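You operate a simulated robot arm through the tools that you are given. There is no shell and no other tool.

You run a simulated robot arm. Do the job below in one go: nothing can be reset, and whatever is moved stays where it is left.

## Task
Fill the red machine to the 30 litre mark and close up.
Fine: the nozzle goes into the steel cup under the fill cap, then back in its holder before the cap is closed; no puddle on the floor. Where these are worked on the way, their far stop is far enough and under half their travel is too little: fill cap.

Only the result counts: the job must be done as asked and must still hold three seconds after the hand-in. Knocking over, shifting, dropping, spilling or breaking anything else fails it. A push-on lid holds only when it is set on centred and level and pressed home; a screw cap is set on level and turned clockwise until tight.

## Robot
A 7-joint arm with a two-finger parallel gripper, fixed in place. Base frame: the origin is at the foot of the arm, x ahead of it, y to its left, z up. Readings come in m, degrees, newtons and seconds.
With the tool pointing down near the work surface it reaches from about 0.42 to 0.9 m from the base axis. Its first joint turns from -17.0 to 126.0 degrees. Payload 1.57 kg.
The TCP is the grasp point between the finger pads, 0.03 m short of the fingertips. In the tool frame z runs along the fingers and y along their closing line. The gripper opens to 0.08 m. The fingers are 0.017 m wide and 0.012 m thick; the gripper's body (0.04 by 0.082 m) begins 0.08 m behind the TCP.
Orientation is told as [roll, pitch, yaw] about the base's x, y, z axes, in that order, counted from this pose: with the fingers straight down and closing along the base's y, the tool's x points along the base's -x, its y along +y and its z along -z.

## Interface
- The arm moves only by the tool nudge_tool. Its argument "rows" is a list of rows, each a list of 7 numbers: the closure, from 0 (fully open) to 1 (shut), then the shift along the tool's x, y, z in units of 100 mm (1.0 is 100 mm), then the turn, a rotation vector about the tool's x, y, z in units of 180 degrees (1.0 is 180 degrees). In form: [[hand, tx, ty, tz, wx, wy, wz], ...]. A call has 1 to 20 rows; each row is the pose to reach, as a shift and turn from the pose commanded when the call began, along the tool's axes at that moment. A call with a number of a shift or a turn outside -1 to 1 is refused whole. Each row takes 0.2 s and may step no farther than 0.05 m and 8.6 degrees from the row before; otherwise, or with a gripper value out of range, the whole call is refused. A pose out of reach is approached as far as the arm can. The call stops where the force on the tool passes 40 N (or 10 N more than at its start, if that is more) or the arm is blocked; 0.2 s more then pass. Each finger travels about 0.045 m/s and halts on what it meets, pressing with about 32 N; the grip force reading is that of the motor and also rises with nothing between the fingers. The clock runs only during rows and for 0.2 s after the last one: add rows that repeat a pose to give the fingers time. It gives the time, the measured TCP pose, the force on the tool (base axes), the opening and the grip force at its end, in the units of the frame above (readings bear some noise), with the torque about the TCP (base axes, N m) and any sound that the robot's microphone picked up, and new pictures: "show" is both (left out), scene, wrist or none.
- Cameras (640 x 400 px; columns grow to the right, rows downward): "scene" is fixed at [0.4003, 0.6558, 1.431]; the picture's right is [-1.00, -0.06, 0.00], its down [-0.01, 0.25, -0.97] and it looks along [0.05, -0.97, -0.25] (base axes); focal length 314 px, centre (320, 200). "wrist" rides on the gripper at [0.072, -0.007, -0.122] in the tool frame; the picture's right is [0.09, 1.00, 0.00], its down [-0.84, 0.08, -0.54] and it looks along [-0.54, 0.05, 0.84] (tool axes); focal length 238 px, centre (320, 200).
- slide_trunk(by): slides the trunk up (or, below 0, down) by that many m; the arm rides with it, the base frame stays. It gives what a move gives, with no picture.
- point_at(camera, pixels): for up to 12 pixels [column, row] of the newest picture of that camera ("zoom" is the newest enlarged one), the place [x, y, z] in the base frame of the surface seen there, good to about 0.002 m, but the place of the scene camera against the robot may be out by one fixed shift of up to 0.018 m in any direction. No time passes.
- enlarge(camera, box): a new picture of the part [left, top, right, bottom] of that camera's present view, enlarged. No time passes.
- sign_off(): hands the job in; it is judged then, once.

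Unless the task says otherwise, let go and move clear before handing in.

The tools are called after "Request:" as a command line: name --pt "numbers of a row" for each row, then --argument value for the rest, lists and objects as JSON in quotes. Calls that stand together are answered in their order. nudge_tool: Moves the arm, as the interface text tells. Its arguments: {"type":"object","properties":{"rows":{"type":"array","items":{"type":"array","items":{"type":"number"}}},"show":{"type":"string","enum":["both","scene","wrist","none"]}},"required":["rows"]} The other tools are called the same way: slide_trunk (by) slides the trunk up or down; point_at (camera, pixels) gives the place of the surface under pixels of a picture; enlarge (camera, box) takes an enlarged picture of a part of a camera's view; sign_off () hands the job in.

At the start:

```text
time: 0.0
ee_pos: [0.5118, -0.0254, 1.2712]
tcp_rot: [-0.1, 0.0, 0.0]
ft_force: [-0.2, 0.2, 0.2]
wrist_torque: [0.0, 0.03, -0.01]
finger_gap: 0.0799
grip_force: 0.0
trunk travel left (down, up): [-0.7, 0.09]
```

scene: 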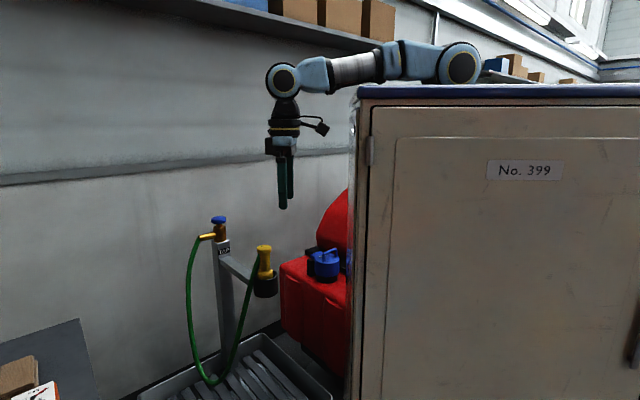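
wrist: 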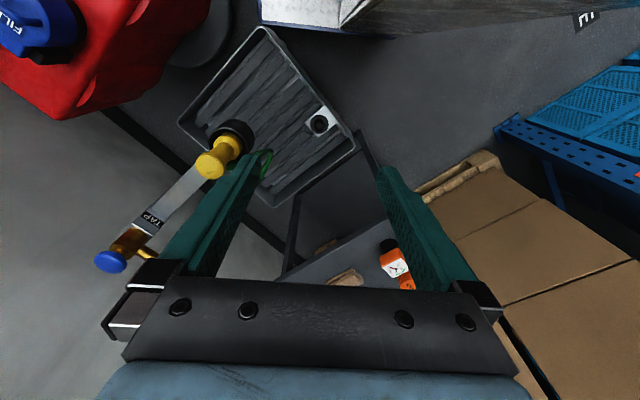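

The scene shows a tap post with a blue knob at about (218,220), a yellow nozzle in its holder at about (264,262), and a blue fill cap on the red machine at about (325,265). I'll zoom in on these before moving.

Request:
enlarge --camera "scene" --box '[180, 190, 360, 400]'

Request:
enlarge --camera "wrist" --box '[0, 0, 360, 280]'

Request:
point_at --camera "wrist" --pixels '[[110, 262], [130, 240], [152, 220], [210, 165], [228, 148], [235, 135], [320, 122], [50, 20], [20, 15], [100, 50], [36, 56], [264, 40]]'

Request:
point_at --camera "scene" --pixels '[[218, 220], [221, 237], [264, 250], [264, 268], [265, 285], [325, 265], [325, 255], [312, 262], [330, 220], [290, 280], [340, 250], [320, 300]]'

```text
1.90 times, centred on (270, 295) of scene
```

zoom: 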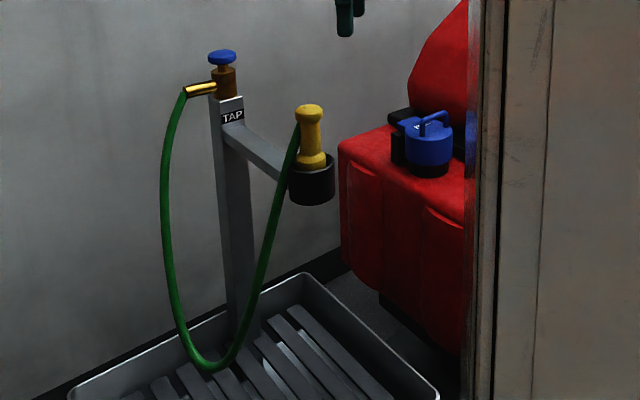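

```text
1.43 times, centred on (180, 140) of wrist
```

zoom: 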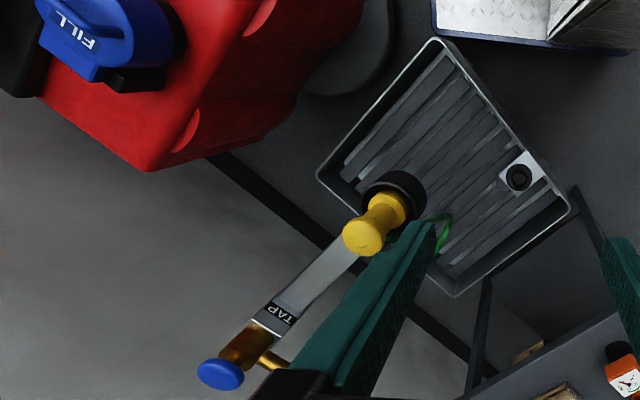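

```text
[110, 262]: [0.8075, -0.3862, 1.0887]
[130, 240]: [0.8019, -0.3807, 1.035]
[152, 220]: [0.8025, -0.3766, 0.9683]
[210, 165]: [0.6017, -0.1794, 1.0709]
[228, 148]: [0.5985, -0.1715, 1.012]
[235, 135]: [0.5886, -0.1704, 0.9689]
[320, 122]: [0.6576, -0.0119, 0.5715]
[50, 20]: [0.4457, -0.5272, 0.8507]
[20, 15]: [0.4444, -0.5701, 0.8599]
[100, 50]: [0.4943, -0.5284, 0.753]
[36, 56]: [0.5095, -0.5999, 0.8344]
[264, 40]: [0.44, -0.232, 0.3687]
```

```text
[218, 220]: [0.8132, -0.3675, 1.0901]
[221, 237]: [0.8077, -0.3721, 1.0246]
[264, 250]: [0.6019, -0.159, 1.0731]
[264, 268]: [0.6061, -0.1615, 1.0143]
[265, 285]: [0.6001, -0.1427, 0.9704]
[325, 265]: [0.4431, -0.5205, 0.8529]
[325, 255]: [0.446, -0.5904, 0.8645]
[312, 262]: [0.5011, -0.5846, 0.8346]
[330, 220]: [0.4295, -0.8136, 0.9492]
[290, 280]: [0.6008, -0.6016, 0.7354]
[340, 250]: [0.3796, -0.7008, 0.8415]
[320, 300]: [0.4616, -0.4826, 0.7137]
```

The nozzle stands at roughly (0.60, -0.17, 1.07), the tap knob at (0.81, -0.385, 1.09) and the fill cap at (0.445, -0.55, 0.85). I'll check the cabinet and other obstacles with point_at, and zoom in further on the cap, nozzle and the surroundings.

Request:
point_at --camera "scene" --pixels '[[360, 95], [370, 200], [353, 200], [357, 130], [460, 65], [520, 170], [349, 300], [346, 200], [70, 360], [20, 380], [230, 380], [50, 180]]'

Request:
enlarge --camera "scene" --box '[270, 180, 360, 300]'

Request:
enlarge --camera "wrist" --box '[340, 0, 640, 300]'

Request:
point_at --camera "wrist" --pixels '[[395, 260], [350, 278], [320, 265], [300, 12], [210, 30], [180, 120], [265, 30], [355, 140], [280, 205], [500, 250], [560, 100], [450, 20]]'

```text
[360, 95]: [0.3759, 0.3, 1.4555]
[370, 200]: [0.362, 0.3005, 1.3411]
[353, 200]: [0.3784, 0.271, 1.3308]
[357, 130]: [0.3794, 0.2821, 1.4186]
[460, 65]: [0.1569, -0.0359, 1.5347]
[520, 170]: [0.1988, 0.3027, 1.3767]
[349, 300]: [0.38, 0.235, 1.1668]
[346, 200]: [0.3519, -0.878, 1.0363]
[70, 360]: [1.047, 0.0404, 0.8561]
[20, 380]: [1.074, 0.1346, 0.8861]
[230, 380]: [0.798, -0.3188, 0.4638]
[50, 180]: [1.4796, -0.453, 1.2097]
```

```text
3.33 times, centred on (315, 240) of scene
```

zoom: 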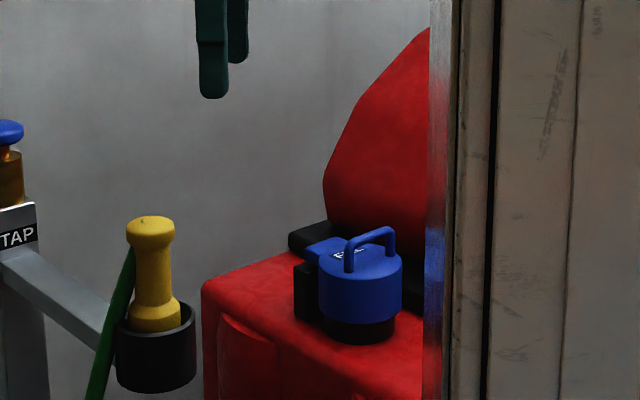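

```text
1.33 times, centred on (490, 150) of wrist
```

zoom: 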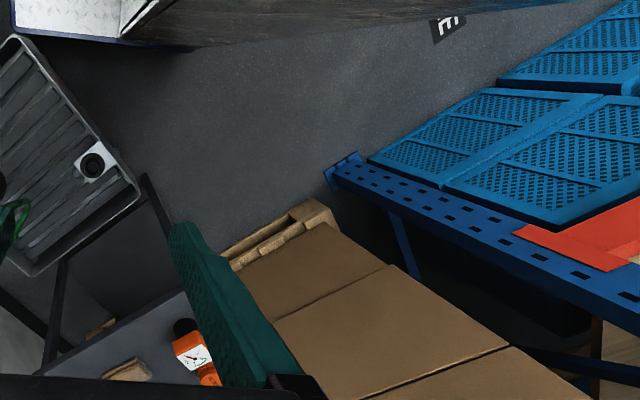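

```text
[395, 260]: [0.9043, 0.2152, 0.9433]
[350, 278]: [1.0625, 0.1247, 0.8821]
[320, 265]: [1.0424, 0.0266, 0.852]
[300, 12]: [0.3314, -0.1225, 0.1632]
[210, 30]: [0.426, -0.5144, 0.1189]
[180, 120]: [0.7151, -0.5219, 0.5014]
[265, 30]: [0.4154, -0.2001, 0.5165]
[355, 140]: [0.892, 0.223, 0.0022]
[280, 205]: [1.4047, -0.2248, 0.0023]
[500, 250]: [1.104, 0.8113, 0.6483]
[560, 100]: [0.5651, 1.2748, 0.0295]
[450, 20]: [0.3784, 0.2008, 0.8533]
```

The cabinet side is the plane x≈0.38 for y between about 0.2 and 0.3, so the space toward −y is free. I'll turn the tool 90° so the wrist camera looks toward −y at the red machine, shifting a little the same way.

Request:
nudge_tool --pt "0 0 -0.1 0 0 0 0.0455" --pt "0 0 -0.2 0 0 0 0.091" --pt "0 0 -0.3 0 0 0 0.1365" --pt "0 0 -0.4 0 0 0 0.182" --pt "0 0 -0.5 0 0 0 0.2275" --pt "0 0 -0.6 0 0 0 0.273" --pt "0 0 -0.7 0 0 0 0.3185" --pt "0 0 -0.8 0 0 0 0.364" --pt "0 0 -0.9 0 0 0 0.4095" --pt "0 0 -1.0 0 0 0 0.455" --pt "0 0 -1.0 0 0 0 0.5"

```text
time: 2.4
ee_pos: [0.5118, -0.127, 1.2708]
tcp_rot: [-0.1, -0.1, -90.2]
ft_force: [0.7, 0.7, -0.2]
wrist_torque: [-0.01, 0.02, -0.02]
finger_gap: 0.08
grip_force: 0.1
trunk travel left (down, up): [-0.7, 0.09]
```

scene: 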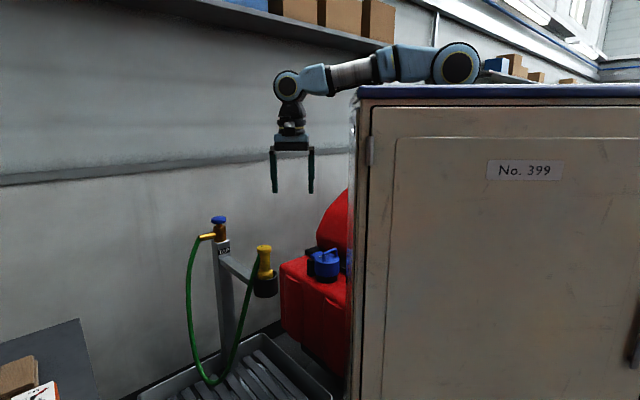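
wrist: 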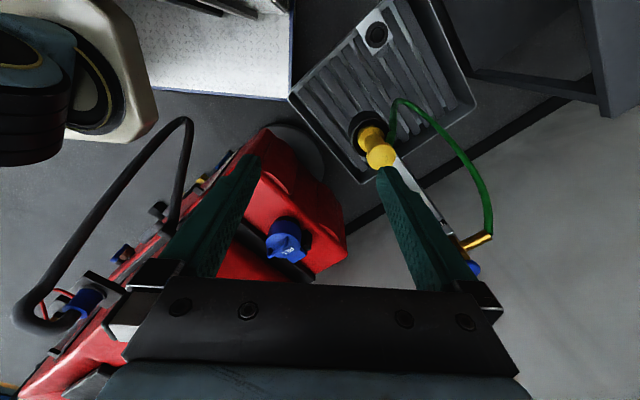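

Now the red floor machine is in view with the blue fill cap at (286,240), plus its handle and side fittings at the left. I'll zoom to look for a level gauge and the cap hinge.

Request:
enlarge --camera "wrist" --box '[200, 110, 400, 290]'

Request:
enlarge --camera "wrist" --box '[0, 100, 260, 380]'

Request:
point_at --camera "wrist" --pixels '[[286, 240], [275, 235], [300, 258], [268, 180], [330, 240], [200, 182], [160, 210], [122, 252], [80, 305], [187, 120], [70, 370], [370, 240]]'

```text
2.22 times, centred on (300, 200) of wrist
```

zoom: 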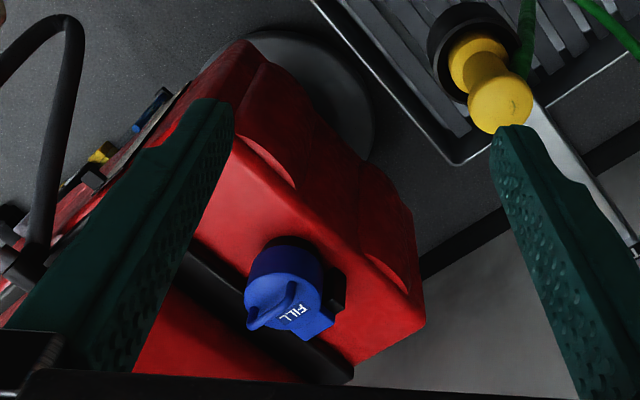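

```text
1.43 times, centred on (130, 240) of wrist
```

zoom: 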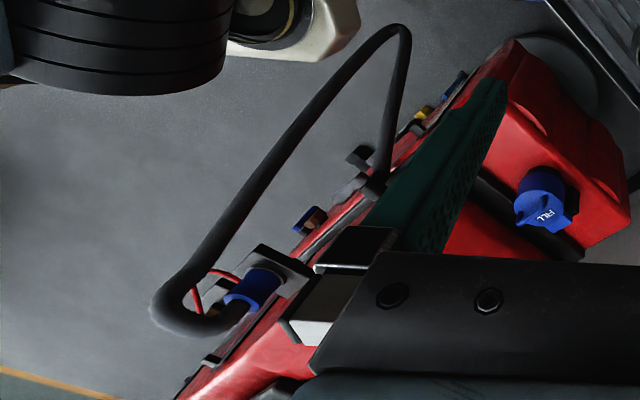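

```text
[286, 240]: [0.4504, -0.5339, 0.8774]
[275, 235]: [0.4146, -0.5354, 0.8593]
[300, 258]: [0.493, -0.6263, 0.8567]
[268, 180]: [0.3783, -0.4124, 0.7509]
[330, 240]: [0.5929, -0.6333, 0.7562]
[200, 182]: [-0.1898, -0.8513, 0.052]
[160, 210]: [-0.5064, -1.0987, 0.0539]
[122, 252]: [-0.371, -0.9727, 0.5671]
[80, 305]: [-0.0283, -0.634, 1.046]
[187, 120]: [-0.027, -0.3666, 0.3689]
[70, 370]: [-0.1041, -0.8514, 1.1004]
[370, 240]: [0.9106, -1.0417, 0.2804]
```

The fill cap has an arched handle and a hinge block on its far +x/−y side. I'll check what lies near the arm base (top-left of the wrist picture) and the cap's details before lowering the trunk.

Request:
point_at --camera "wrist" --pixels '[[125, 80], [140, 30], [30, 100], [20, 40], [220, 50], [288, 80], [200, 5], [240, 10], [180, 180], [203, 168], [222, 155], [165, 215]]'

Request:
enlarge --camera "wrist" --box '[250, 205, 320, 265]'

```text
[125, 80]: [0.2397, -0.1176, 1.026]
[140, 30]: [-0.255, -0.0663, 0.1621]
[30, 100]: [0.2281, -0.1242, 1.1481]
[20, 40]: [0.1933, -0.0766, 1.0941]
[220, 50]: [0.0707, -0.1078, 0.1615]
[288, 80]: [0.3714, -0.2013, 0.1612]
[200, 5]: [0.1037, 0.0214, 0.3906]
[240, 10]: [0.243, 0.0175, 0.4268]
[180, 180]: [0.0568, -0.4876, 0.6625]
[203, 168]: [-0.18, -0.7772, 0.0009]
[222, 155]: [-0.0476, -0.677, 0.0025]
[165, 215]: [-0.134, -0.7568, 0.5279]
```

```text
6.67 times, centred on (285, 235) of wrist
```

zoom: 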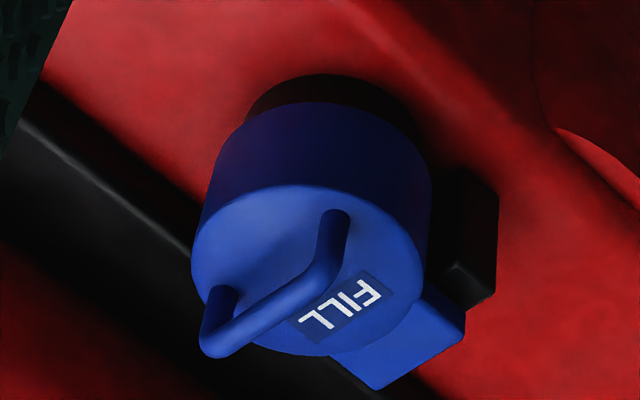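

The arch handle on the cap runs between zoom pixels (215,330) and (338,220), and the hinge tab sits at zoom (400,340) beyond the FILL label. I'll get their coordinates.

Request:
point_at --camera "zoom" --pixels '[[220, 330], [270, 305], [325, 260], [338, 220], [215, 300], [250, 220], [340, 310], [400, 350], [440, 320], [475, 285], [480, 200], [330, 90]]'

Request:
point_at --camera "scene" --pixels '[[319, 253], [323, 252], [329, 249], [329, 258], [319, 260], [313, 255], [309, 262], [309, 250], [322, 272], [322, 278], [332, 272], [316, 272]]'

```text
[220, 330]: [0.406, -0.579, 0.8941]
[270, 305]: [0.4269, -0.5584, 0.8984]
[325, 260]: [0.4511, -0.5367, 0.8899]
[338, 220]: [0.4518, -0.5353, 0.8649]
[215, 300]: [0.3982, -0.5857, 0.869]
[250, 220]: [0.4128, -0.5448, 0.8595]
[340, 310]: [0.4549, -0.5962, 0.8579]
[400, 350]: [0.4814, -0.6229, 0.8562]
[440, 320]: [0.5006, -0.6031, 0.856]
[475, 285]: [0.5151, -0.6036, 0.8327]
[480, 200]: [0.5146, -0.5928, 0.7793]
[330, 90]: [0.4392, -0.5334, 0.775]
```

```text
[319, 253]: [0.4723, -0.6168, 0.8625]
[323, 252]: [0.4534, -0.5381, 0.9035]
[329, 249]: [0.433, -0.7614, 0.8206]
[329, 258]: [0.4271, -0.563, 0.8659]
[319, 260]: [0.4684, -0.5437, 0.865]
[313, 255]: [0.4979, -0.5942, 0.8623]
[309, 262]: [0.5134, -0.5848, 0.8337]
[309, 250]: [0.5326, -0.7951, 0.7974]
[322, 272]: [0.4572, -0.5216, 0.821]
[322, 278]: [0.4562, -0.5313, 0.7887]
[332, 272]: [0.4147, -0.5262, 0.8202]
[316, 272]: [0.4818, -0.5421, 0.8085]
```

The handle bar runs from (0.402,-0.583) to (0.452,-0.536) at z≈0.895, parallel to the hinge axis near (0.50,-0.61). I'll move toward the machine to test reach and get a closer view.

Request:
nudge_tool --pt "0 -0.3 -0.1 0 0 0 0" --pt "0 -0.6 -0.2 0 0 0 0" --pt "0 -1.0 -0.3 0 0 0 0" --pt "0 -1.0 -0.3 0 0 0 0"

```text
time: 3.4
ee_pos: [0.4817, -0.2251, 1.2691]
tcp_rot: [0.0, 0.0, -90.1]
ft_force: [0.1, 0.7, -0.5]
wrist_torque: [-0.04, 0.02, 0.03]
finger_gap: 0.0799
grip_force: 0.0
trunk travel left (down, up): [-0.7, 0.09]
```

scene: 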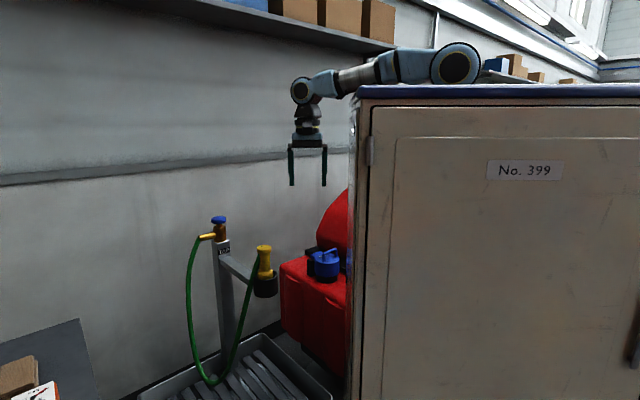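
wrist: 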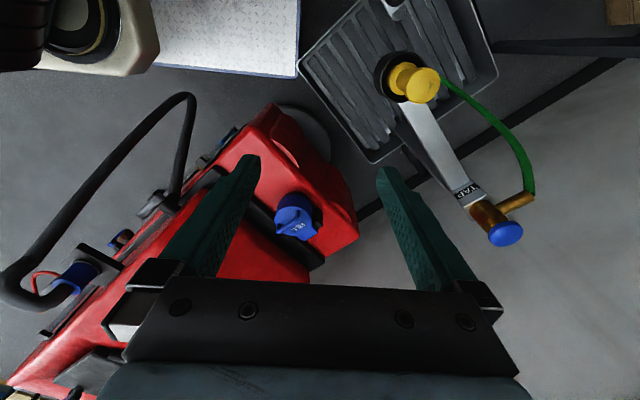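

Reach is fine so far at bearing −25°. I'll go further toward the cap.

Request:
nudge_tool --pt "0 -0.3 -0.1 0.1 0 0 0" --pt "0 -0.6 -0.2 0.2 0 0 0" --pt "0 -1.0 -0.3 0.3 0 0 0" --pt "0 -1.0 -0.3 0.3 0 0 0"

```text
time: 4.4
ee_pos: [0.4519, -0.3257, 1.2385]
tcp_rot: [-0.1, 0.0, -90.0]
ft_force: [0.2, -0.4, -0.4]
wrist_torque: [-0.03, 0.02, 0.01]
finger_gap: 0.0801
grip_force: 0.1
trunk travel left (down, up): [-0.7, 0.09]
```

scene: 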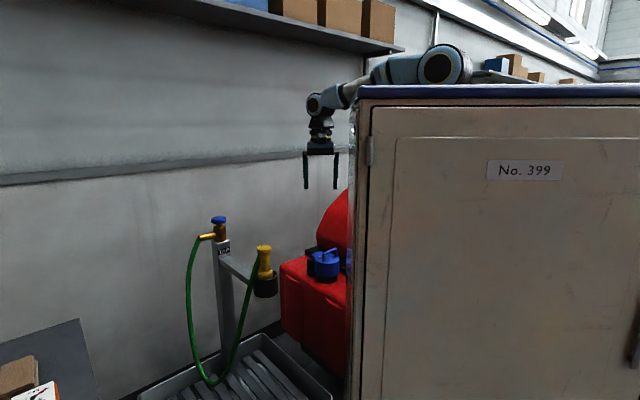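
wrist: 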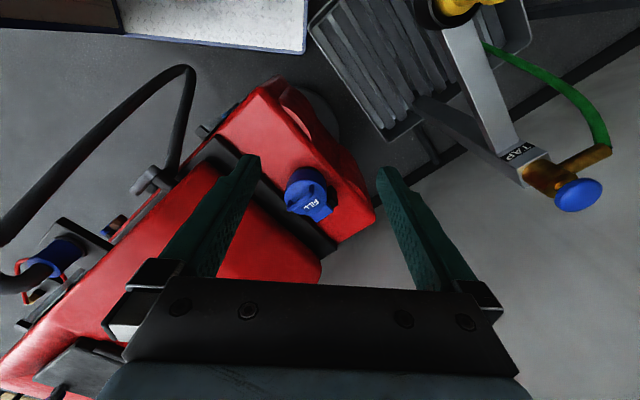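

The tap is now clear: a blue knob at (578,195) on a brass body with the hose spout at (610,150). I'll zoom on the tap and machine.

Request:
enlarge --camera "wrist" --box '[500, 120, 640, 230]'

Request:
point_at --camera "zoom" --pixels '[[360, 270], [310, 290], [250, 190], [330, 330], [420, 330], [470, 250], [380, 230], [270, 250], [440, 130], [130, 150]]'

Request:
enlarge --camera "wrist" --box '[0, 60, 240, 330]'

Request:
enlarge --camera "wrist" --box '[230, 60, 400, 270]'

```text
3.64 times, centred on (570, 175) of wrist
```

zoom: 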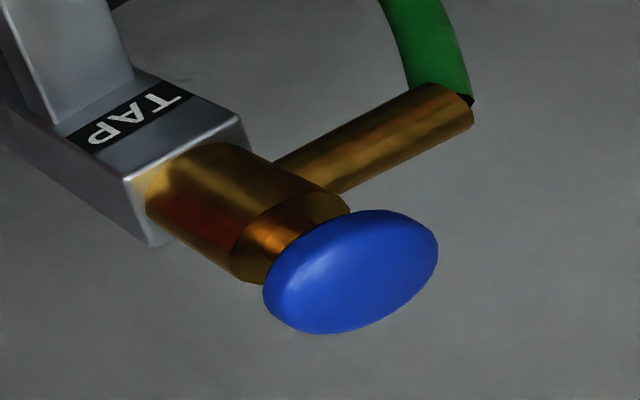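

```text
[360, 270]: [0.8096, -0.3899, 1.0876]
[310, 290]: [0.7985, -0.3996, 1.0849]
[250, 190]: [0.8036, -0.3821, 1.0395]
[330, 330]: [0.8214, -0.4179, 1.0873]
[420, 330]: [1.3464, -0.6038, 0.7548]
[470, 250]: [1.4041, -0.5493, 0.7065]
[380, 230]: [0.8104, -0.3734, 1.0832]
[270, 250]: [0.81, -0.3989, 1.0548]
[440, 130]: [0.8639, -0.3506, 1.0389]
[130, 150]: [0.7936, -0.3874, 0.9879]
```

```text
1.48 times, centred on (120, 195) of wrist
```

zoom: 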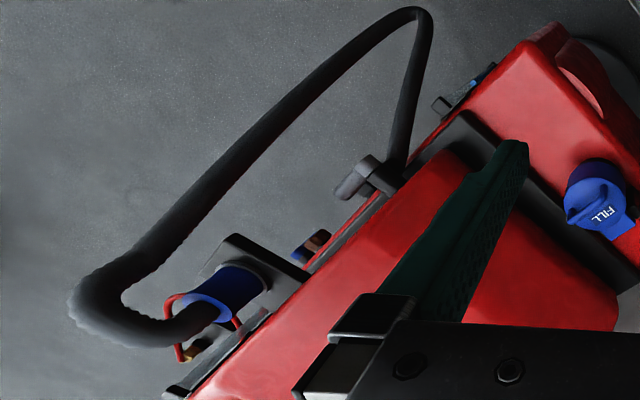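

```text
1.90 times, centred on (315, 165) of wrist
```

zoom: 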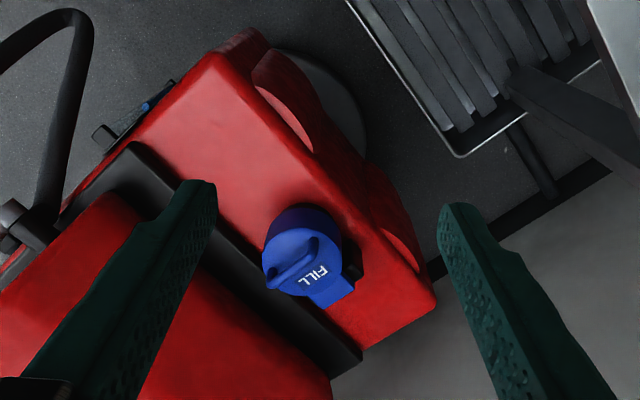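

There appears to be a level gauge on the machine's left side face near wrist pixel (225,115). I'll locate it.

Request:
point_at --camera "wrist" --pixels '[[226, 114], [220, 120], [210, 130], [205, 130], [232, 105], [240, 108], [262, 84], [215, 155], [180, 165], [146, 180], [120, 225], [115, 222]]'

Request:
enlarge --camera "wrist" --box '[190, 80, 260, 150]'

```text
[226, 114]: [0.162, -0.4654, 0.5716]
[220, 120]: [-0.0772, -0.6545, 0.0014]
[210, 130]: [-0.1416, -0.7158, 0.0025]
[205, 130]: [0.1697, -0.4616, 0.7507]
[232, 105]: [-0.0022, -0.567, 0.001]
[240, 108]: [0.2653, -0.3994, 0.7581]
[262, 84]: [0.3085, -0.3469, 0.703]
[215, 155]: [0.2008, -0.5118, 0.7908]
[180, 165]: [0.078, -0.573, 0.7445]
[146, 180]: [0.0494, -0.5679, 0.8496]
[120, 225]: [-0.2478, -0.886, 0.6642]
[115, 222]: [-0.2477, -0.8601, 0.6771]
```

```text
5.71 times, centred on (225, 115) of wrist
```

zoom: 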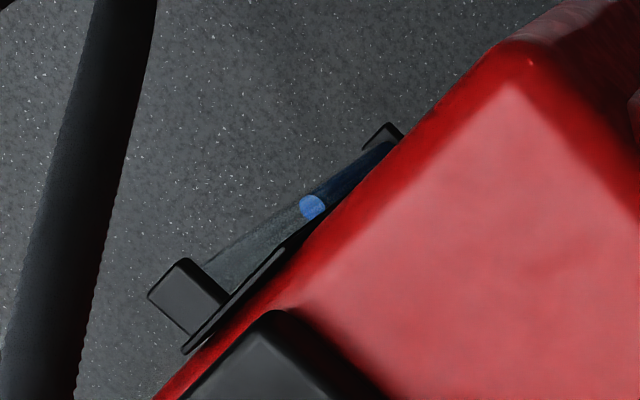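

The sight tube sits at about (0.165,-0.465), top at z≈0.75, with a small blue water surface visible inside. I'll shift to x≈0.35 and lower to view it from closer to face-on.

Request:
nudge_tool --pt "0 0.1 -0.25 0.25 0 0 0.03" --pt "0 0.25 -0.5 0.5 0 0 0.06" --pt "0 0.4 -0.75 0.75 0 0 0.09" --pt "0 0.5 -1.0 1.0 0 0 0.12" --pt "0 0.5 -1.0 1.0 0 0 0.12"

```text
time: 5.6
ee_pos: [0.3539, -0.2755, 1.1396]
tcp_rot: [0.0, 0.0, -111.7]
ft_force: [-0.6, -0.7, 0.0]
wrist_torque: [0.03, 0.01, -0.03]
finger_gap: 0.0799
grip_force: 0.1
trunk travel left (down, up): [-0.7, 0.09]
```

scene: 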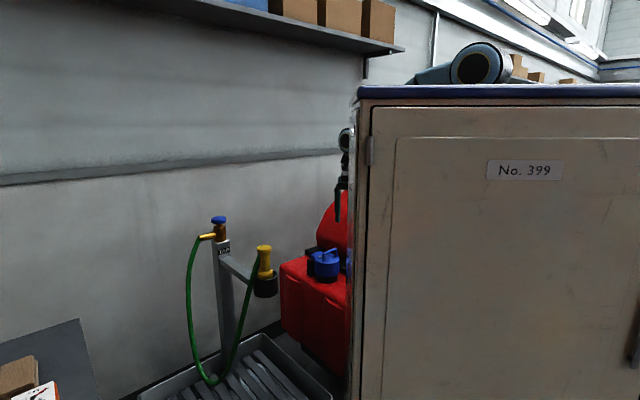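
wrist: 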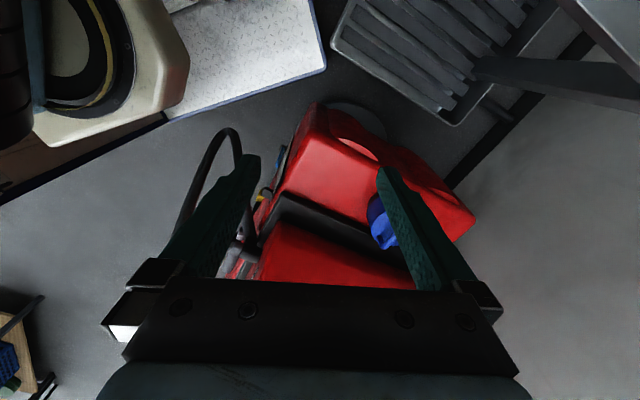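

The sight tube shows between (245,200) and (285,150). Zooming there.

Request:
enlarge --camera "wrist" --box '[230, 130, 310, 220]'

Request:
point_at --camera "wrist" --pixels '[[278, 160], [270, 190], [160, 90], [120, 30], [60, 90], [30, 60], [240, 160], [265, 195], [250, 240], [378, 215]]'

```text
4.44 times, centred on (270, 175) of wrist
```

zoom: 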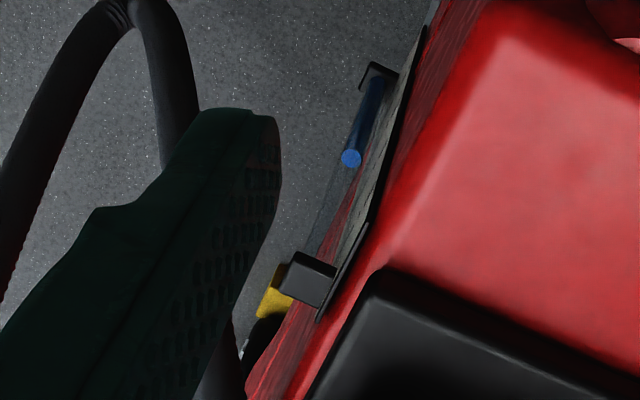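

```text
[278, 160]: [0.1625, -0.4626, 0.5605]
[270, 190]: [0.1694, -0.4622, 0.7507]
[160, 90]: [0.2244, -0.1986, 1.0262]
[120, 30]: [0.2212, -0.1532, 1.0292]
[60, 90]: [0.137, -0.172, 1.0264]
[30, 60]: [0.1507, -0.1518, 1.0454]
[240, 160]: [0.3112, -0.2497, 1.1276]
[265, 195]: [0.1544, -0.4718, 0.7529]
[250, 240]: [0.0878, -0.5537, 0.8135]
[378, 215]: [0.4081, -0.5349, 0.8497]
```

The tube, its blue water column and a scale plate are visible but almost edge-on. I'll zoom harder to see whether marks are readable.

Request:
enlarge --camera "wrist" --box '[264, 138, 296, 202]'

Request:
enlarge --camera "wrist" --box '[0, 0, 260, 200]'

```text
6.25 times, centred on (280, 170) of wrist
```

zoom: 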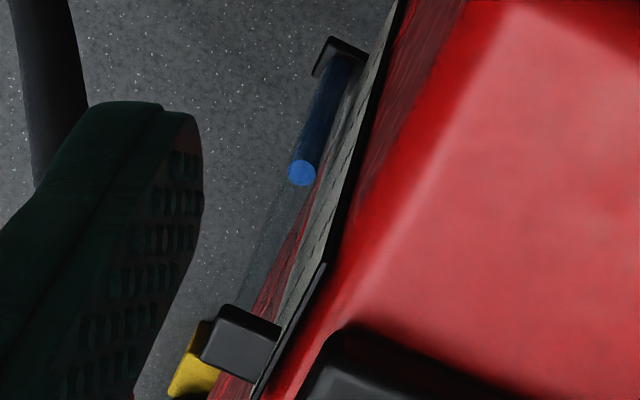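

```text
2.00 times, centred on (130, 100) of wrist
```

zoom: 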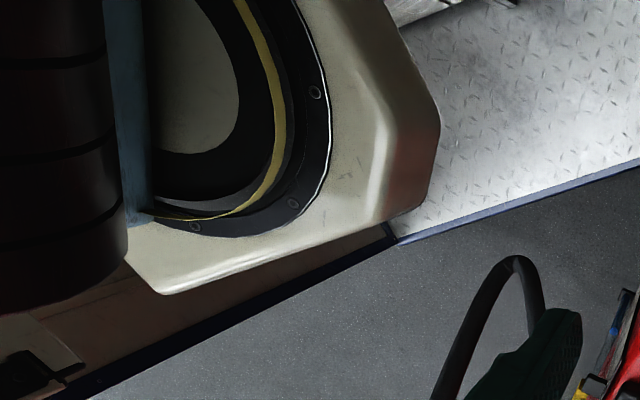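

The scale plate has tick marks but the view is only ~3.5° off edge-on. I'll lower and shift a bit more toward −x, keeping clear of the cream carriage corner at (0.224,-0.199,1.026), for a less oblique view.

Request:
nudge_tool --pt "0 0 -0.15 0.25 0 0 0" --pt "0 0 -0.3 0.5 0 0 0" --pt "0 0 -0.4 0.75 0 0 0" --pt "0 0 -0.5 1.0 0 0 0" --pt "0 0 -0.5 1.0 0 0 0" --show "wrist"

Request:
enlarge --camera "wrist" --box '[240, 110, 320, 230]'

```text
time: 6.8
ee_pos: [0.3404, -0.2859, 1.0734]
tcp_rot: [0.0, 0.0, -111.7]
ft_force: [0.6, 0.0, 0.0]
wrist_torque: [-0.03, 0.01, -0.01]
finger_gap: 0.0798
grip_force: 0.0
out of reach, approached as far as the arm can: row 2, 3, 4, 5
trunk travel left (down, up): [-0.7, 0.09]
```

wrist: 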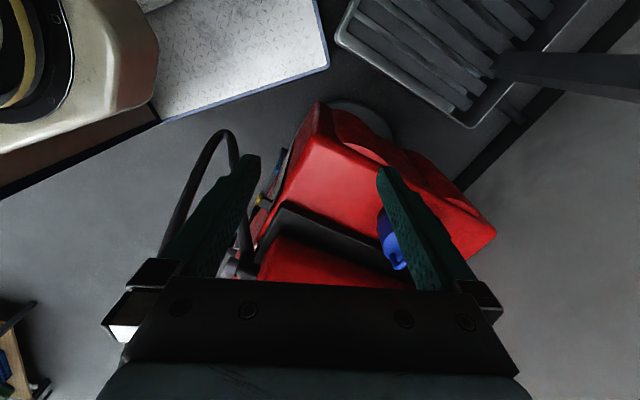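

```text
3.33 times, centred on (280, 170) of wrist
```

zoom: 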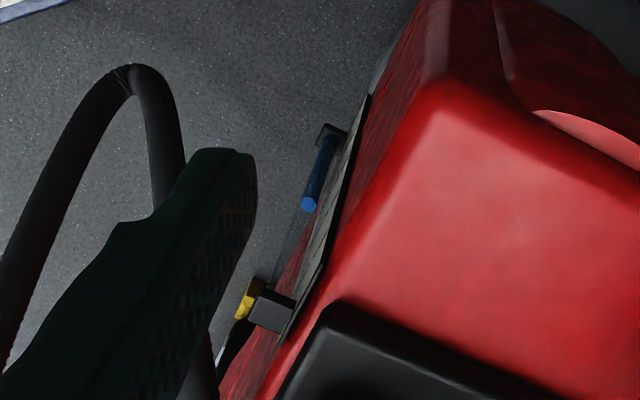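

The straight-down pose hits the arm's vertical limit here, so I'll use the trunk. Lowering it 0.2 m keeps the fingertips (z≈0.84) above the machine top (0.79).

Request:
point_at --camera "wrist" --pixels '[[224, 132], [232, 150], [275, 165], [265, 200], [245, 215], [225, 265], [110, 60], [135, 110]]'

Request:
slide_trunk --by -0.2

```text
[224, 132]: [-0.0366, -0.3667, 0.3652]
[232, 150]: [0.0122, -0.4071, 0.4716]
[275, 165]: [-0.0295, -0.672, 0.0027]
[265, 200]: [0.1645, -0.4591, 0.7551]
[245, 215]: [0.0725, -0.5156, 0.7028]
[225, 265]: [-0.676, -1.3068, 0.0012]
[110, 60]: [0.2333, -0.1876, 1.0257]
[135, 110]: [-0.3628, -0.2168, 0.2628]
```

```text
time: 9.0
ee_pos: [0.3413, -0.286, 0.8736]
tcp_rot: [-0.1, 0.0, -111.7]
ft_force: [-0.2, 0.0, 0.3]
wrist_torque: [-0.03, 0.0, -0.02]
finger_gap: 0.0799
grip_force: 0.0
trunk travel left (down, up): [-0.5, 0.29]
```

Trunk lowered cleanly to TCP z≈0.874. Now I'll roll the hand about the camera's look axis by 45° while shifting toward −x, to see the sight tube more face-on.

Request:
nudge_tool --pt "0 0 -0.1 0 0.0225 -0.002 -0.035" --pt "0 0 -0.2 0 0.045 -0.004 -0.07" --pt "0 0 -0.3 0 0.0675 -0.006 -0.105" --pt "0 0.05 -0.4 0 0.09 -0.008 -0.14" --pt "0 0.05 -0.5 0 0.1125 -0.01 -0.175" --pt "0 0.05 -0.65 0 0.135 -0.0125 -0.21" --pt "0 0.05 -0.65 0 0.135 -0.0125 -0.21" --show "both"

```text
time: 10.6
ee_pos: [0.2849, -0.2608, 0.8764]
tcp_rot: [-23.4, 5.6, -74.3]
ft_force: [0.7, 0.7, 0.1]
wrist_torque: [0.0, 0.0, -0.01]
finger_gap: 0.0802
grip_force: 0.0
out of reach, approached as far as the arm can: row 6, 7
trunk travel left (down, up): [-0.5, 0.29]
```

scene: 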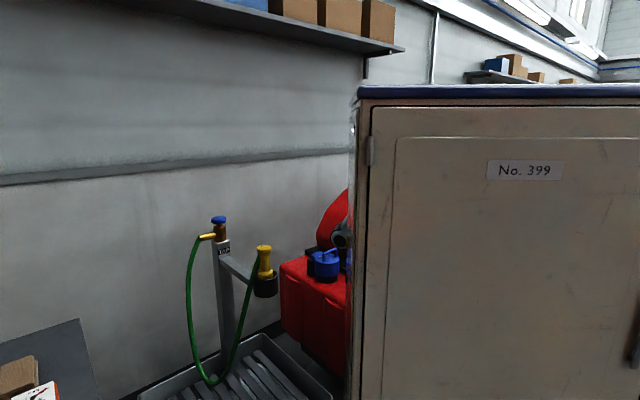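
wrist: 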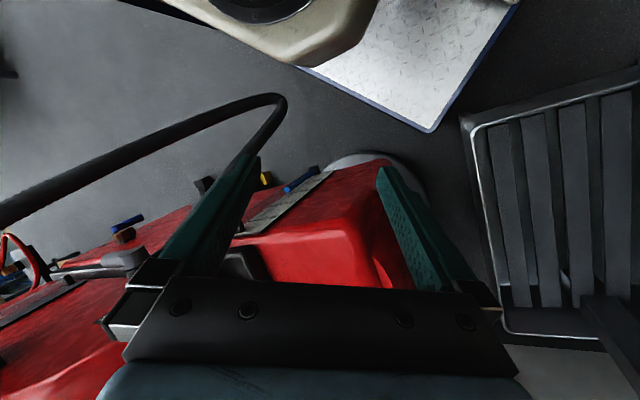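

The tube and scale plate are now much better exposed around (285,190). Zooming.

Request:
enlarge --camera "wrist" --box '[235, 150, 355, 245]'

Request:
enlarge --camera "wrist" --box '[230, 165, 340, 240]'

```text
4.21 times, centred on (295, 198) of wrist
```

zoom: 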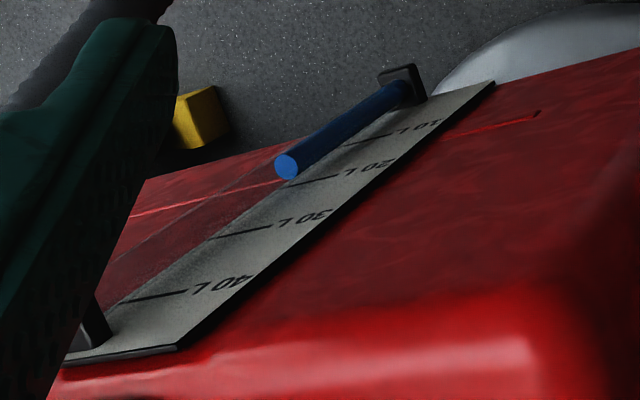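

```text
5.33 times, centred on (285, 202) of wrist
```

zoom: 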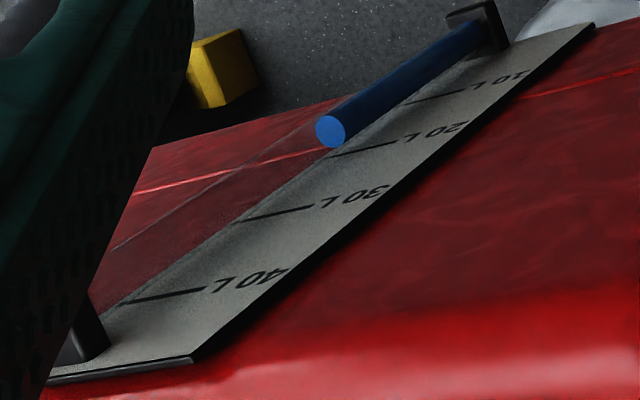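

The plate is marked 10, 20, 30, 40 L, and the water top (zoom (330,132)) is somewhere near 20 L. I'll get heights of the marks and water surface.

Request:
point_at --camera "zoom" --pixels '[[330, 132], [318, 132], [340, 128], [440, 98], [370, 149], [280, 213], [170, 296], [455, 93], [388, 144], [300, 209], [190, 292], [400, 90]]'

```text
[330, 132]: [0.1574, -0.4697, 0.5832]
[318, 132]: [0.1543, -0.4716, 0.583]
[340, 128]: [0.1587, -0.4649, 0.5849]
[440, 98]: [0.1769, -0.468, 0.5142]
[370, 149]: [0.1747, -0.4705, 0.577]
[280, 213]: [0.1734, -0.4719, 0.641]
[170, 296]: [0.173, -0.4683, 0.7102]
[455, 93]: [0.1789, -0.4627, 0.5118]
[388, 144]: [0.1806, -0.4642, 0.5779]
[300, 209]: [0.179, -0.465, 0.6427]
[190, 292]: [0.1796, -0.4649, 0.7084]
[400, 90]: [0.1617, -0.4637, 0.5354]
```

Marks: 10 L≈0.513, 20 L≈0.577, 30 L≈0.642, 40 L≈0.709 m. Water top is at z≈0.583, i.e. about 21 L, so I need about 9 L more and the surface at z≈0.642. Now I'll back out of this viewing pose and go to the cap.

Request:
nudge_tool --pt "0 -0.07 0.07 -0.04 -0.0225 0.002 0.035" --pt "0 -0.14 0.14 -0.08 -0.045 0.004 0.07" --pt "0 -0.21 0.21 -0.12 -0.0675 0.006 0.105" --pt "0 -0.29 0.29 -0.15 -0.09 0.008 0.14" --pt "0 -0.36 0.36 -0.19 -0.1125 0.01 0.175" --pt "0 -0.43 0.43 -0.23 -0.135 0.0125 0.21" --show "none"

```text
time: 12.0
ee_pos: [0.3436, -0.2859, 0.8752]
tcp_rot: [0.0, 0.1, -111.7]
ft_force: [-0.7, 0.7, 0.0]
wrist_torque: [0.01, -0.03, 0.0]
finger_gap: 0.08
grip_force: 0.0
trunk travel left (down, up): [-0.5, 0.29]
```

Back to straight-down. Now raising and moving toward the cap with yaw to about −137° so the fingers close perpendicular to the handle bar.

Request:
nudge_tool --pt "0 0 0.1 -0.4 0 0 0.02" --pt "0 -0.1 0.3 -0.7 0 0 0.05" --pt "0 -0.3 0.6 -1.0 0 0 0.085" --pt "0 -0.5 0.9 -1.0 0 0 0.12" --pt "0 -0.65 1.0 -1.0 0 0 0.14" --pt "0 -0.65 1.0 -1.0 0 0 0.14" --show "both"

```text
time: 13.4
ee_pos: [0.4115, -0.3852, 0.9763]
tcp_rot: [-0.1, -0.1, -136.9]
ft_force: [0.8, 0.7, 0.1]
wrist_torque: [-0.03, -0.02, -0.01]
finger_gap: 0.0802
grip_force: 0.1
trunk travel left (down, up): [-0.5, 0.29]
```

scene: 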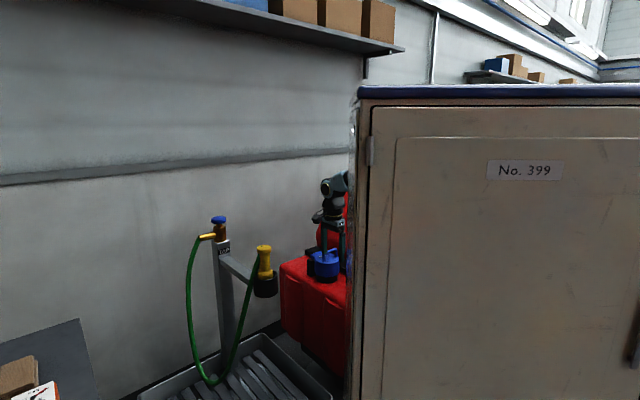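
wrist: 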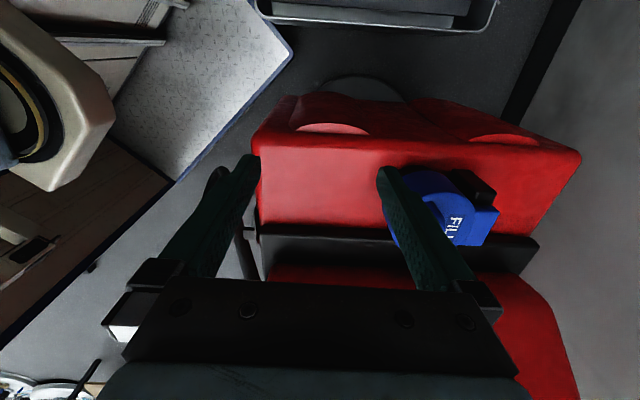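

The fingers now close along the machine's p-axis and the cap is to the right at (440,210). Moving over it.

Request:
nudge_tool --pt "0 -0.2 0.25 0 0 0 0" --pt "0 -0.4 0.5 0 0 0 0" --pt "0 -0.6 0.75 0 0 0 0" --pt "0 -0.7 1.0 0 0 0 0" --pt "0 -0.7 1.0 0 0 0 0" --show "both"

Request:
enlarge --camera "wrist" --box '[240, 130, 420, 270]'

```text
time: 14.6
ee_pos: [0.4304, -0.5074, 0.9766]
tcp_rot: [-0.1, 0.1, -136.8]
ft_force: [-0.5, 0.1, -0.5]
wrist_torque: [-0.01, -0.03, 0.01]
finger_gap: 0.08
grip_force: 0.1
trunk travel left (down, up): [-0.5, 0.29]
```

scene: 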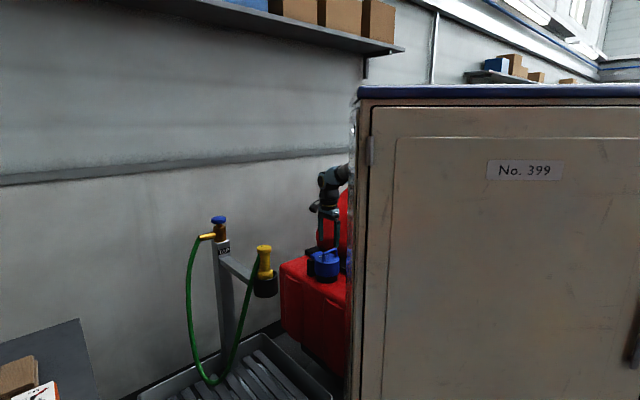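
wrist: 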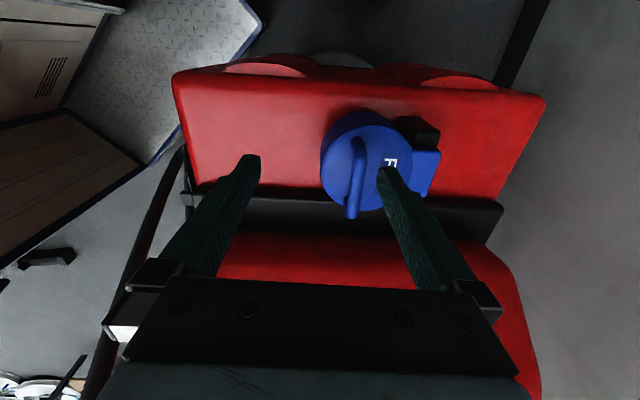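

```text
2.86 times, centred on (330, 200) of wrist
```

zoom: 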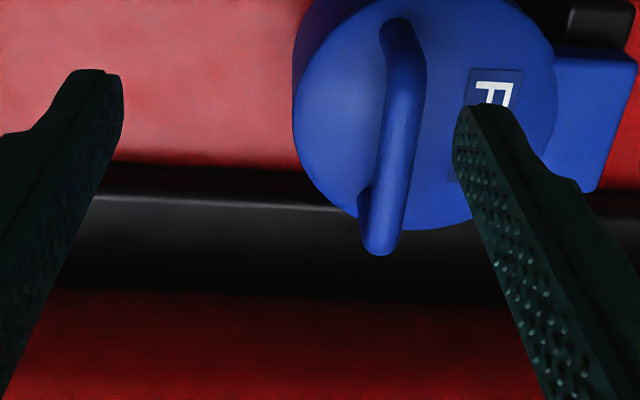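

Clear view of the round handle bar from zoom (400,40) to (382,240). I'll measure the bar, cap edge and hinge.

Request:
point_at --camera "zoom" --pixels '[[404, 60], [400, 100], [395, 150], [390, 200], [384, 235], [400, 25], [368, 205], [310, 120], [330, 60], [440, 225], [430, 60], [590, 120]]'

Request:
point_at --camera "wrist" --pixels '[[358, 150], [355, 175], [354, 190], [322, 165], [365, 210], [385, 165], [430, 165], [438, 155], [428, 195], [410, 120], [435, 125], [437, 135]]'

```text
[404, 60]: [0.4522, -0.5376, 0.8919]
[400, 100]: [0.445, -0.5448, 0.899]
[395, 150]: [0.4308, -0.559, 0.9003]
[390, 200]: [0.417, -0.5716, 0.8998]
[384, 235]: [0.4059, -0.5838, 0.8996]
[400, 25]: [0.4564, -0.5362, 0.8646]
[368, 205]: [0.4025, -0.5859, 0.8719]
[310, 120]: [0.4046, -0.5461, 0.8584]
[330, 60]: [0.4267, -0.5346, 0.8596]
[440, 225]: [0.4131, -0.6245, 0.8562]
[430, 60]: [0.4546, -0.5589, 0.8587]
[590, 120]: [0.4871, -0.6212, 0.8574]
```

```text
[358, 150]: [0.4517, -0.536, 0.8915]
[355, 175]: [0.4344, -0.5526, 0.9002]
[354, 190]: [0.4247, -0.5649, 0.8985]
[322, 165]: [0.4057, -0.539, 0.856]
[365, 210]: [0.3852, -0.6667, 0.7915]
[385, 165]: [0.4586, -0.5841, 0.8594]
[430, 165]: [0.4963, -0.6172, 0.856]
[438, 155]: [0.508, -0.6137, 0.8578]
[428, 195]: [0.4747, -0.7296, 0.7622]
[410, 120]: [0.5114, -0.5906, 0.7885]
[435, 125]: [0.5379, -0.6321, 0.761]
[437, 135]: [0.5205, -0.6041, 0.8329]
```

The bar runs from (0.452,-0.538) to (0.406,-0.584) with top z≈0.900 and the cap top at 0.858. I'll centre on its middle (0.4295,-0.5605), descend to TCP z≈0.907 (tips ~18 mm above the cap top) and close.

Request:
nudge_tool --pt "0 -0.18 0.19 0 0 0 -0.005" --pt "0 -0.37 0.38 0 0 0 -0.01" --pt "0 -0.37 0.38 0.25 0 0 -0.01" --pt "0 -0.37 0.38 0.5 0 0 -0.01" --pt "0 -0.37 0.38 0.69 0 0 -0.01" --pt "0 -0.37 0.38 0.69 0 0 -0.01" --show "wrist"

```text
time: 16.0
ee_pos: [0.4303, -0.5595, 0.9085]
tcp_rot: [-0.1, 0.0, -134.9]
ft_force: [-0.2, 0.7, 0.5]
wrist_torque: [0.03, 0.02, 0.05]
finger_gap: 0.0799
grip_force: 0.0
trunk travel left (down, up): [-0.5, 0.29]
```

wrist: 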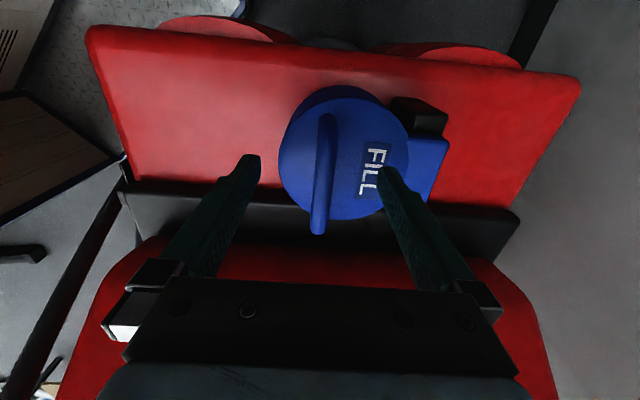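

The bar (column ~322) is centred between the fingers. Closing the gripper on it now, and checking the cap outline.

Request:
nudge_tool --pt "1 0 0 0 0 0 0" --pt "1 0 0 0 0 0 0" --pt "1 0 0 0 0 0 0" --pt "1 0 0 0 0 0 0" --pt "1 0 0 0 0 0 0" --pt "1 0 0 0 0 0 0" --show "wrist"

Request:
point_at --camera "wrist" --pixels '[[281, 160], [300, 205], [340, 215], [370, 205], [345, 115], [300, 120], [405, 150], [440, 145], [425, 190], [430, 110], [445, 125], [410, 103]]'

```text
time: 17.4
ee_pos: [0.4318, -0.5603, 0.9076]
tcp_rot: [0.1, -0.2, -135.0]
ft_force: [15.7, -17.5, -3.1]
wrist_torque: [-0.44, -0.16, 0.0]
finger_gap: 0.0125
grip_force: 29.2
trunk travel left (down, up): [-0.5, 0.29]
```

wrist: 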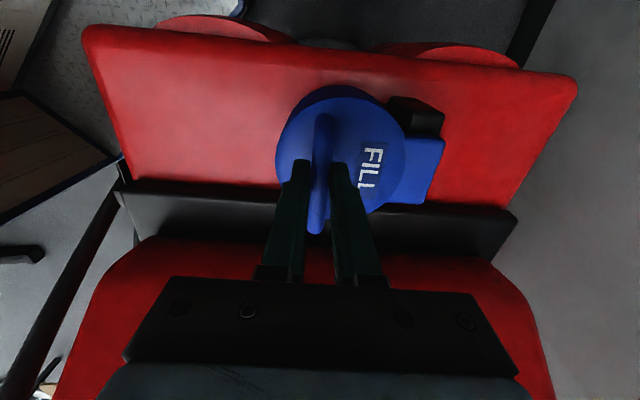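

```text
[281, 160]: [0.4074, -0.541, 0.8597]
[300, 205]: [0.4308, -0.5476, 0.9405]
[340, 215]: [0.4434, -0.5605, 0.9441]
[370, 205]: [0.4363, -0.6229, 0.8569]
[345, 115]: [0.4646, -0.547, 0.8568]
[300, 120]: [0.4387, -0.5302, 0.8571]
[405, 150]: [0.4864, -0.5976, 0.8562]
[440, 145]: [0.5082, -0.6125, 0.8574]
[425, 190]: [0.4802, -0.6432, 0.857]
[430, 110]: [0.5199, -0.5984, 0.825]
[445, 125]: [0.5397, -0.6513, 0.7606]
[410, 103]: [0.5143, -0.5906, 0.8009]
```

The bar (12.5 mm) is gripped; the tool feels ~23 N along +p, so I'll relax 2 mm that way and begin lifting along an estimated hinge arc (hinge near p=0.79, z=0.84), checking forces.

Request:
nudge_tool --pt "1 0 0.02 0 0 0 0" --pt "1 0 0.06 -0.06 0 0 0" --pt "1 0 0.1 -0.12 0 0 0" --pt "1 0 0.15 -0.17 0 0 0" --pt "1 0 0.2 -0.225 0 0 0" --show "wrist"

```text
time: 18.6
ee_pos: [0.4443, -0.573, 0.9285]
tcp_rot: [-0.2, -0.1, -135.1]
ft_force: [17.4, -7.1, -23.8]
wrist_torque: [-0.08, -0.28, 0.11]
finger_gap: 0.0125
grip_force: 29.5
trunk travel left (down, up): [-0.5, 0.29]
```

wrist: 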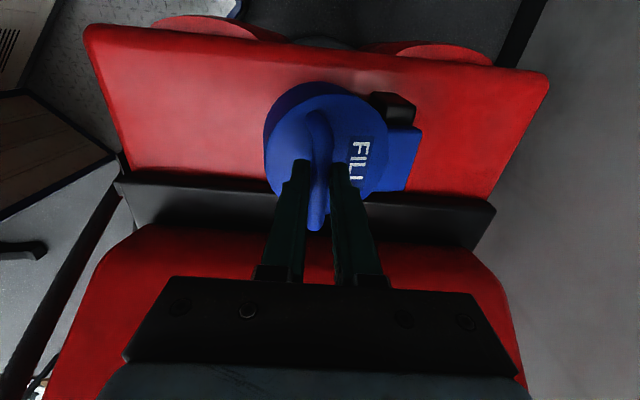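

The tool moved 18 mm in p and 21 mm up with about 24 N downward load. I'll check whether the cap has tilted.

Request:
point_at --camera "wrist" --pixels '[[270, 150], [285, 120], [320, 95], [360, 150], [380, 180], [410, 150], [395, 105], [385, 130], [316, 220], [318, 130], [275, 170], [330, 200]]'

Request:
enlarge --camera "wrist" --box '[240, 70, 440, 240]'

Request:
enlarge --camera "scene" --box '[280, 160, 360, 300]'

```text
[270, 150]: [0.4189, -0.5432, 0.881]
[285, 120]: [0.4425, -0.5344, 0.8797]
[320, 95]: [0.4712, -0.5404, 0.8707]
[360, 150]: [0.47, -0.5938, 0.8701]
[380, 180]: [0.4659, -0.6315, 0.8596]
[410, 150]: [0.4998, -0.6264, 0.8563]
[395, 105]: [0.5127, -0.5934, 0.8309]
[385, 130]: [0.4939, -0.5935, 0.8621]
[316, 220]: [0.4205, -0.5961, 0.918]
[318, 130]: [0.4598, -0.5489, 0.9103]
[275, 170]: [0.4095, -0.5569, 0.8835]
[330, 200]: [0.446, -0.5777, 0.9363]
```

```text
2.35 times, centred on (340, 155) of wrist
```

zoom: 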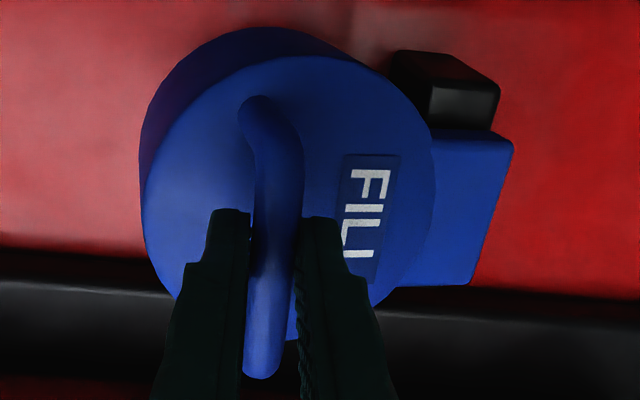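

```text
2.86 times, centred on (320, 230) of scene
```

zoom: 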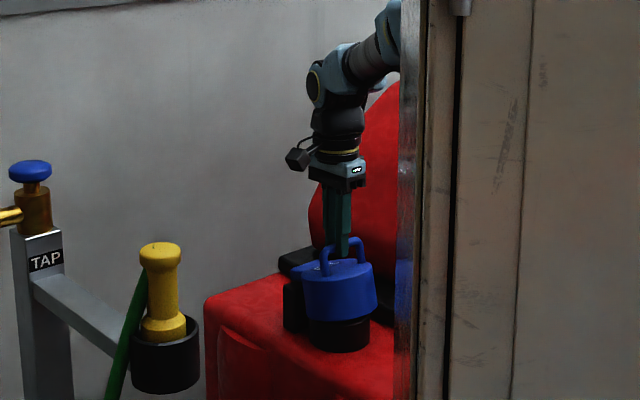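

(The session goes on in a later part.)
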